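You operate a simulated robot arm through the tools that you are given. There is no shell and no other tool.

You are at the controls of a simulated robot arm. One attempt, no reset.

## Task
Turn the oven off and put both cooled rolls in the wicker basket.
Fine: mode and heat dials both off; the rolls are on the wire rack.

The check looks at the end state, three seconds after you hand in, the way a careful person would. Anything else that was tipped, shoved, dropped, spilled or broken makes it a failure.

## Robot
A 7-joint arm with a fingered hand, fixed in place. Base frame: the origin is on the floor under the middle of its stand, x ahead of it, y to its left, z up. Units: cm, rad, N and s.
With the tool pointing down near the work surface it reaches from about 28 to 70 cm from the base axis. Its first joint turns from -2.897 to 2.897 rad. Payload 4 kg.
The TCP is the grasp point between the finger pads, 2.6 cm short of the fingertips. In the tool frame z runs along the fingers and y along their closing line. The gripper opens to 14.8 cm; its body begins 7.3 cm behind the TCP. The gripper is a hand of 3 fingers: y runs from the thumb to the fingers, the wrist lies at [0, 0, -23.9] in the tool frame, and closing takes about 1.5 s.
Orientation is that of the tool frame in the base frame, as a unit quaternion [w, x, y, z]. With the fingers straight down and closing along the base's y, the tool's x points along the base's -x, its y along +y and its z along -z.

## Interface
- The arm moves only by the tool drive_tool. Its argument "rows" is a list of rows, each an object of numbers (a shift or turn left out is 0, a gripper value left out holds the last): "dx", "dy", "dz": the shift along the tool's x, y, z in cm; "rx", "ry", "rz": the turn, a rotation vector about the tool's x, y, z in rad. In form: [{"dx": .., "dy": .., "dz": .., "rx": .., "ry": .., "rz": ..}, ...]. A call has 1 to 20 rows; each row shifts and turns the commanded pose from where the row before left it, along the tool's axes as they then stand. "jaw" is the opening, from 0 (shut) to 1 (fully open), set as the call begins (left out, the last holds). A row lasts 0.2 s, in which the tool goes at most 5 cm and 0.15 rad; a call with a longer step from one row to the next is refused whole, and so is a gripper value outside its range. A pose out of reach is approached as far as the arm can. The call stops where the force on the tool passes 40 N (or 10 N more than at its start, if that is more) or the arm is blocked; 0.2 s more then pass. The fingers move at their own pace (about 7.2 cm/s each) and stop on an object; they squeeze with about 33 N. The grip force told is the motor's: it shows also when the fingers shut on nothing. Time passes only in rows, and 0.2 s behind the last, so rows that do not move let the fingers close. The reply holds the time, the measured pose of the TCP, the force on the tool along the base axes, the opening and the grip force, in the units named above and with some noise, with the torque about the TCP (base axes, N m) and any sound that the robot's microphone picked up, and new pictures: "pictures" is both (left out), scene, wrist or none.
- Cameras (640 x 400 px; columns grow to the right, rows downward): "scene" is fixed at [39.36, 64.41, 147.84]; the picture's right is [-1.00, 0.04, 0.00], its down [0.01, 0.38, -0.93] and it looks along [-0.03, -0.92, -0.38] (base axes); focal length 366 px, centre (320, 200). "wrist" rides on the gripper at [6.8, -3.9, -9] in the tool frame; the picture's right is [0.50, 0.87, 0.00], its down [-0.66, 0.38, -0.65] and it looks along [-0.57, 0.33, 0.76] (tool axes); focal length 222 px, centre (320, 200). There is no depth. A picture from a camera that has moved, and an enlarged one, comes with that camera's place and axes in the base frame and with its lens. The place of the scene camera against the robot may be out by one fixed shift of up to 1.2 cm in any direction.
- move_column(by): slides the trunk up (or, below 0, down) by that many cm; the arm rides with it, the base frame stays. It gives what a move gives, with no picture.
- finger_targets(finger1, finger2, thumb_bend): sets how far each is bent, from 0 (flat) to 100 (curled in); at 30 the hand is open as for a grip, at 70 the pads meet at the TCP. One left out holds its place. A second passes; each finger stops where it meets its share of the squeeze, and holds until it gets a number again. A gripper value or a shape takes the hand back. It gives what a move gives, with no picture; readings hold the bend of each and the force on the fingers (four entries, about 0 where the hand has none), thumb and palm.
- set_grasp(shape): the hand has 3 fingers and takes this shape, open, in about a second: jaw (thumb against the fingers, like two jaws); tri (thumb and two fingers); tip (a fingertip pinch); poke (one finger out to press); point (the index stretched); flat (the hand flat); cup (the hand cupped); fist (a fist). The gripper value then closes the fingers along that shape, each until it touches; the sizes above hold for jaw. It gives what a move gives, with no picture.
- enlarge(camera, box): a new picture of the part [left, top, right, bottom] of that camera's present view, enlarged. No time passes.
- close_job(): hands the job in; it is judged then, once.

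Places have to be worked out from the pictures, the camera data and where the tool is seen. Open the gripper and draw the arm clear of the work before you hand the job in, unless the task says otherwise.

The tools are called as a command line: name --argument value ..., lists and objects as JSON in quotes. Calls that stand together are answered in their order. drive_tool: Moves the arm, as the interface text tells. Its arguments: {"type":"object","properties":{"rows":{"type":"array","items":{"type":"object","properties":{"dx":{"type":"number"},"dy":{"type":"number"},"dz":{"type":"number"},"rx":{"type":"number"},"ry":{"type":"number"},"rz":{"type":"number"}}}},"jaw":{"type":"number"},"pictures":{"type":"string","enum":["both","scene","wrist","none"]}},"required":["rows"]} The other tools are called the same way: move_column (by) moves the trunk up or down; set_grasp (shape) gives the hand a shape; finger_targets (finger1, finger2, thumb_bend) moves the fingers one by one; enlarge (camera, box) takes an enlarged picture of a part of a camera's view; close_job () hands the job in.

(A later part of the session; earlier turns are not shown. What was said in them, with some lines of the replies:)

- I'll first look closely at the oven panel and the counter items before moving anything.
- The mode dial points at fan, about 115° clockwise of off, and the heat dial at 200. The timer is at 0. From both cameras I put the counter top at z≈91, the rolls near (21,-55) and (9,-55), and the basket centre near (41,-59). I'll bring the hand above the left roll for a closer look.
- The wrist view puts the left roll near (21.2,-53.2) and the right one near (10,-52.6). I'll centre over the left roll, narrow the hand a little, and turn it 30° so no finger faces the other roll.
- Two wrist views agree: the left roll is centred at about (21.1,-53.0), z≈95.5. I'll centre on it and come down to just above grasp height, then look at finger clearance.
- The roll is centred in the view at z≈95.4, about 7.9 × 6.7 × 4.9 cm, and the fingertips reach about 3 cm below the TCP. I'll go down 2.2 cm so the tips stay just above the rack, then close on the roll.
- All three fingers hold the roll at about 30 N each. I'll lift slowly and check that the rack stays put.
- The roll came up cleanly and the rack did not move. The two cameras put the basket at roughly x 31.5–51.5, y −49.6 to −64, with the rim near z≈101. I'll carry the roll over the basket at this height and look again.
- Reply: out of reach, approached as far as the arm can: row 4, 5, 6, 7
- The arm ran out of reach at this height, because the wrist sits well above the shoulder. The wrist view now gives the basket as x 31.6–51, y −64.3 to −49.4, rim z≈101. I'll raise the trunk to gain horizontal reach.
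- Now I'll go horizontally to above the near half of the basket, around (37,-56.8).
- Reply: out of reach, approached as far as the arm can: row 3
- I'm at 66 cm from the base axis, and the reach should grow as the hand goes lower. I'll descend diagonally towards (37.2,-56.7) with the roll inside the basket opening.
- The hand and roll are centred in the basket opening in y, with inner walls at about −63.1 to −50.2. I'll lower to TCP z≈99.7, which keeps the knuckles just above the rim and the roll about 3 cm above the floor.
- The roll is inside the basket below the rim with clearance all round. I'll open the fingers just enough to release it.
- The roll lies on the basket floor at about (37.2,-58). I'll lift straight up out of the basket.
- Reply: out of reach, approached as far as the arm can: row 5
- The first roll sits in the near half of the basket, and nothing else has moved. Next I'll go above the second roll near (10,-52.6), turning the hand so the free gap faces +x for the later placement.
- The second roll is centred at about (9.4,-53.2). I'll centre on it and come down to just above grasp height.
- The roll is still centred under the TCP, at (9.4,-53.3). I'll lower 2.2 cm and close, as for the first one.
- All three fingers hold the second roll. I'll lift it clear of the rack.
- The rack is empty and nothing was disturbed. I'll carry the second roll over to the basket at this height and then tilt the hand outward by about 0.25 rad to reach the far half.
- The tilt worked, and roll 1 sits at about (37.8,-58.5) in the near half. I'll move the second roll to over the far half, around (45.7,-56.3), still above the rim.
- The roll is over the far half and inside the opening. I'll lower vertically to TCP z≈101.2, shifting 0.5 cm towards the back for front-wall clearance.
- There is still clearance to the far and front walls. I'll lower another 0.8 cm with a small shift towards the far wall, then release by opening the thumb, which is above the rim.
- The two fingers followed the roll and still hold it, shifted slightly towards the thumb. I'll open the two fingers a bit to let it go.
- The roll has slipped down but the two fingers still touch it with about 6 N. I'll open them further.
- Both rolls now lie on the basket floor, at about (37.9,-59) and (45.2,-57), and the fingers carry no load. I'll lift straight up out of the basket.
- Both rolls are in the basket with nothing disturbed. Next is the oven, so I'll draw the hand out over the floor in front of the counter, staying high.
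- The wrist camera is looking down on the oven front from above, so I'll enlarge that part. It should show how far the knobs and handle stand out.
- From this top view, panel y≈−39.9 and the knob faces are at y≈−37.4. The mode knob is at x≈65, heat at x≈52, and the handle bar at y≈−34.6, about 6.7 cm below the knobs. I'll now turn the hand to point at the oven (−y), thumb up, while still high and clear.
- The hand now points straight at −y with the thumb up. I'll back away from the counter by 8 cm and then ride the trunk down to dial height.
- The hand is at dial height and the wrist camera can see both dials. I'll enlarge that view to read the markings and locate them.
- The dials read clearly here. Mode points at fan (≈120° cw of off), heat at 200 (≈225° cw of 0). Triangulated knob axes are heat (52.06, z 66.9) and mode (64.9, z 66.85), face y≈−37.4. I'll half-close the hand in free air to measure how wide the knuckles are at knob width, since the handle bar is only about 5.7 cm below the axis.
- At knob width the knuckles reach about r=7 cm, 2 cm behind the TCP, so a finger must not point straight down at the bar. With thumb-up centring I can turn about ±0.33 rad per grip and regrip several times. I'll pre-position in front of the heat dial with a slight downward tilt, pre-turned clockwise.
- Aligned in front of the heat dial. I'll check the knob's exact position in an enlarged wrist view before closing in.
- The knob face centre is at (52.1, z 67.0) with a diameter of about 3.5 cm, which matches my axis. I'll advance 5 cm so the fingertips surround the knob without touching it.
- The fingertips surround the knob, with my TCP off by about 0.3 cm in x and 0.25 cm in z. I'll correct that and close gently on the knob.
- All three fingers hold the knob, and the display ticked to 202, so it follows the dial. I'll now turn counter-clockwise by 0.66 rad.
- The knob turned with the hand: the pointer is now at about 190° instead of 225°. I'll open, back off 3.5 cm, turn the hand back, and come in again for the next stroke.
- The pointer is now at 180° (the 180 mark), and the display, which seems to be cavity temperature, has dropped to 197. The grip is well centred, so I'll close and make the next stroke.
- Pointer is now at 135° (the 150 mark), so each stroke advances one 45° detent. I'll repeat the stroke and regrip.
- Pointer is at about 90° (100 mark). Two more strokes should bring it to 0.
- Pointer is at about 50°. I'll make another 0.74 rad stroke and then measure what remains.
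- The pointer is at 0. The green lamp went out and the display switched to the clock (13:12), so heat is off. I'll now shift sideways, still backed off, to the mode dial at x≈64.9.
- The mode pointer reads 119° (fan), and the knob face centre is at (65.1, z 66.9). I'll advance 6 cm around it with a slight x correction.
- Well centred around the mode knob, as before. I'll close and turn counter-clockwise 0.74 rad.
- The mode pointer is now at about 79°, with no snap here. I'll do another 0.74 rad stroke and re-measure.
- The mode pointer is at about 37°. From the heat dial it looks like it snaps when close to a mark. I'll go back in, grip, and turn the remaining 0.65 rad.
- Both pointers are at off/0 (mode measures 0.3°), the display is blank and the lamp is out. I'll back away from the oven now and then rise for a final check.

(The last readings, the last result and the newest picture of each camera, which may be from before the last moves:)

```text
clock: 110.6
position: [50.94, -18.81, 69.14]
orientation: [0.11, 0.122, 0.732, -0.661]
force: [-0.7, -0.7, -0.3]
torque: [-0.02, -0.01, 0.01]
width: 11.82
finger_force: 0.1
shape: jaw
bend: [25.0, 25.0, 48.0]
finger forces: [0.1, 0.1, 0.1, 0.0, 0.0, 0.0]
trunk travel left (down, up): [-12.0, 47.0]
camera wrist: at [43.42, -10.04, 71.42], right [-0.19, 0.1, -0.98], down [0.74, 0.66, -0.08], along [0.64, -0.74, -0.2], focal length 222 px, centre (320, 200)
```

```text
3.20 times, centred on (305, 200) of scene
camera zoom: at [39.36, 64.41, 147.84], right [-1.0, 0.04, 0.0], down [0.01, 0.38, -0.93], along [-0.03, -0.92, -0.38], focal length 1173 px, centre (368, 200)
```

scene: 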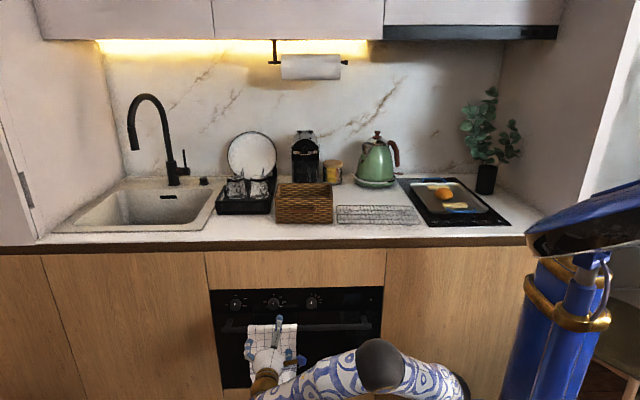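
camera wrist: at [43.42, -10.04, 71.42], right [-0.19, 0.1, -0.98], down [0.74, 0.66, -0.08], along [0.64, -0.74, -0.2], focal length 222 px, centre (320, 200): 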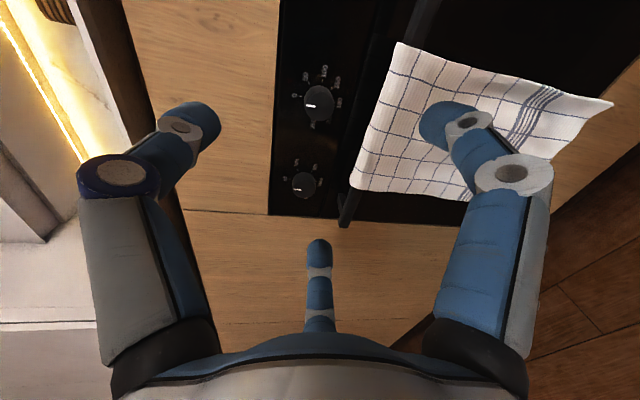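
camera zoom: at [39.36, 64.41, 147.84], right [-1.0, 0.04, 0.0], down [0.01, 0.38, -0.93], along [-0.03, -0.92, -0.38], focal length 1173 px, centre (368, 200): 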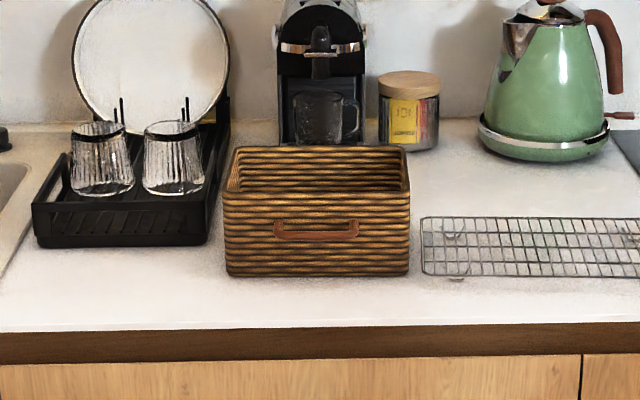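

All three dials point straight up, the display is dark, and the towel, basket, rack and everything on the counter are where they were. I'll open the hand fully and draw back a little further before handing in.

drive_tool --rows '[{"dz": -2, "dx": 0.5}, {"dz": -2, "dx": 0.5}, {"dz": -2, "dx": 0.5}, {"dz": -1, "dx": 0.5}, {}, {}]' --jaw 1 --pictures "both"

```text
clock: 112.0
position: [49.02, -11.78, 69.08]
orientation: [0.11, 0.122, 0.732, -0.662]
force: [0.1, 0.6, -0.8]
torque: [-0.03, 0.01, 0.0]
width: 14.77
finger_force: 0.1
shape: jaw
bend: [30.0, 30.0, 30.0]
finger forces: [0.0, 0.0, 0.0, 0.0, 0.0, 0.0]
trunk travel left (down, up): [-12.0, 47.0]
camera wrist: at [41.52, -2.96, 71.34], right [-0.19, 0.1, -0.98], down [0.74, 0.66, -0.08], along [0.64, -0.74, -0.2], focal length 222 px, centre (320, 200)
```

scene: 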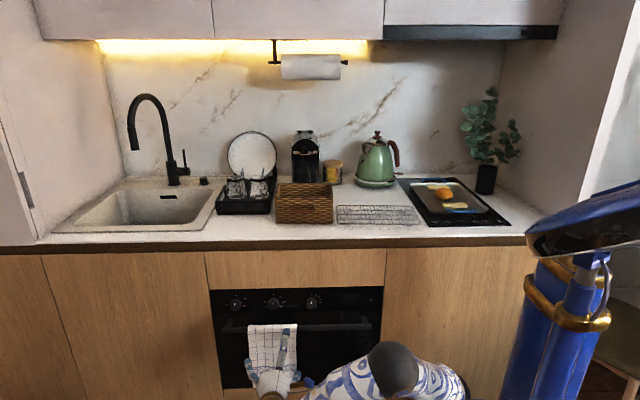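
wrist: 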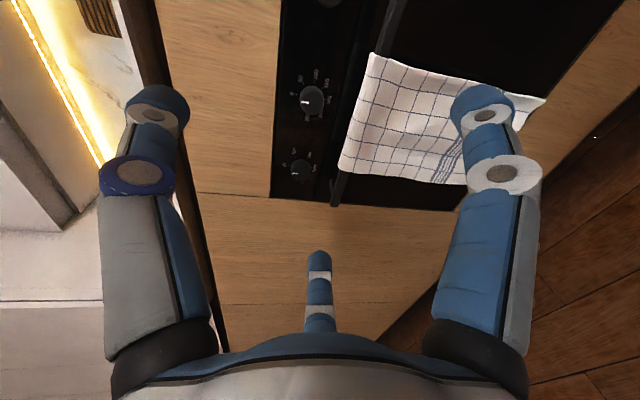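

The gripper is open and empty, well clear of the oven and counter. Both dials are off, the rolls were last seen lying in the basket, and nothing else moved. I'm handing in the job.

close_job

```text
The job is handed in.
```

The oven is off and both rolls from the wire rack are in the wicker basket. I have handed the job in but have not seen the check's result.

- **Oven:** I turned the heat dial back from 200 to 0 and the mode dial from fan to off. The green lamp went out and the display is blank. The timer was already at 0 and I left it alone.
- **Rolls:** They are lying side by side on the basket floor, each let go from 3–4 cm above it. I last saw them there when I lifted the hand out, and nothing has touched the basket since.
- **Everything else:** In the last pictures the towel, handle, rack, basket and the other items on the counter are where they started. The roll on the baking tray was not part of the task, so I did not touch it.

The gripper is open and the arm is drawn back about 20 cm from the oven handle.
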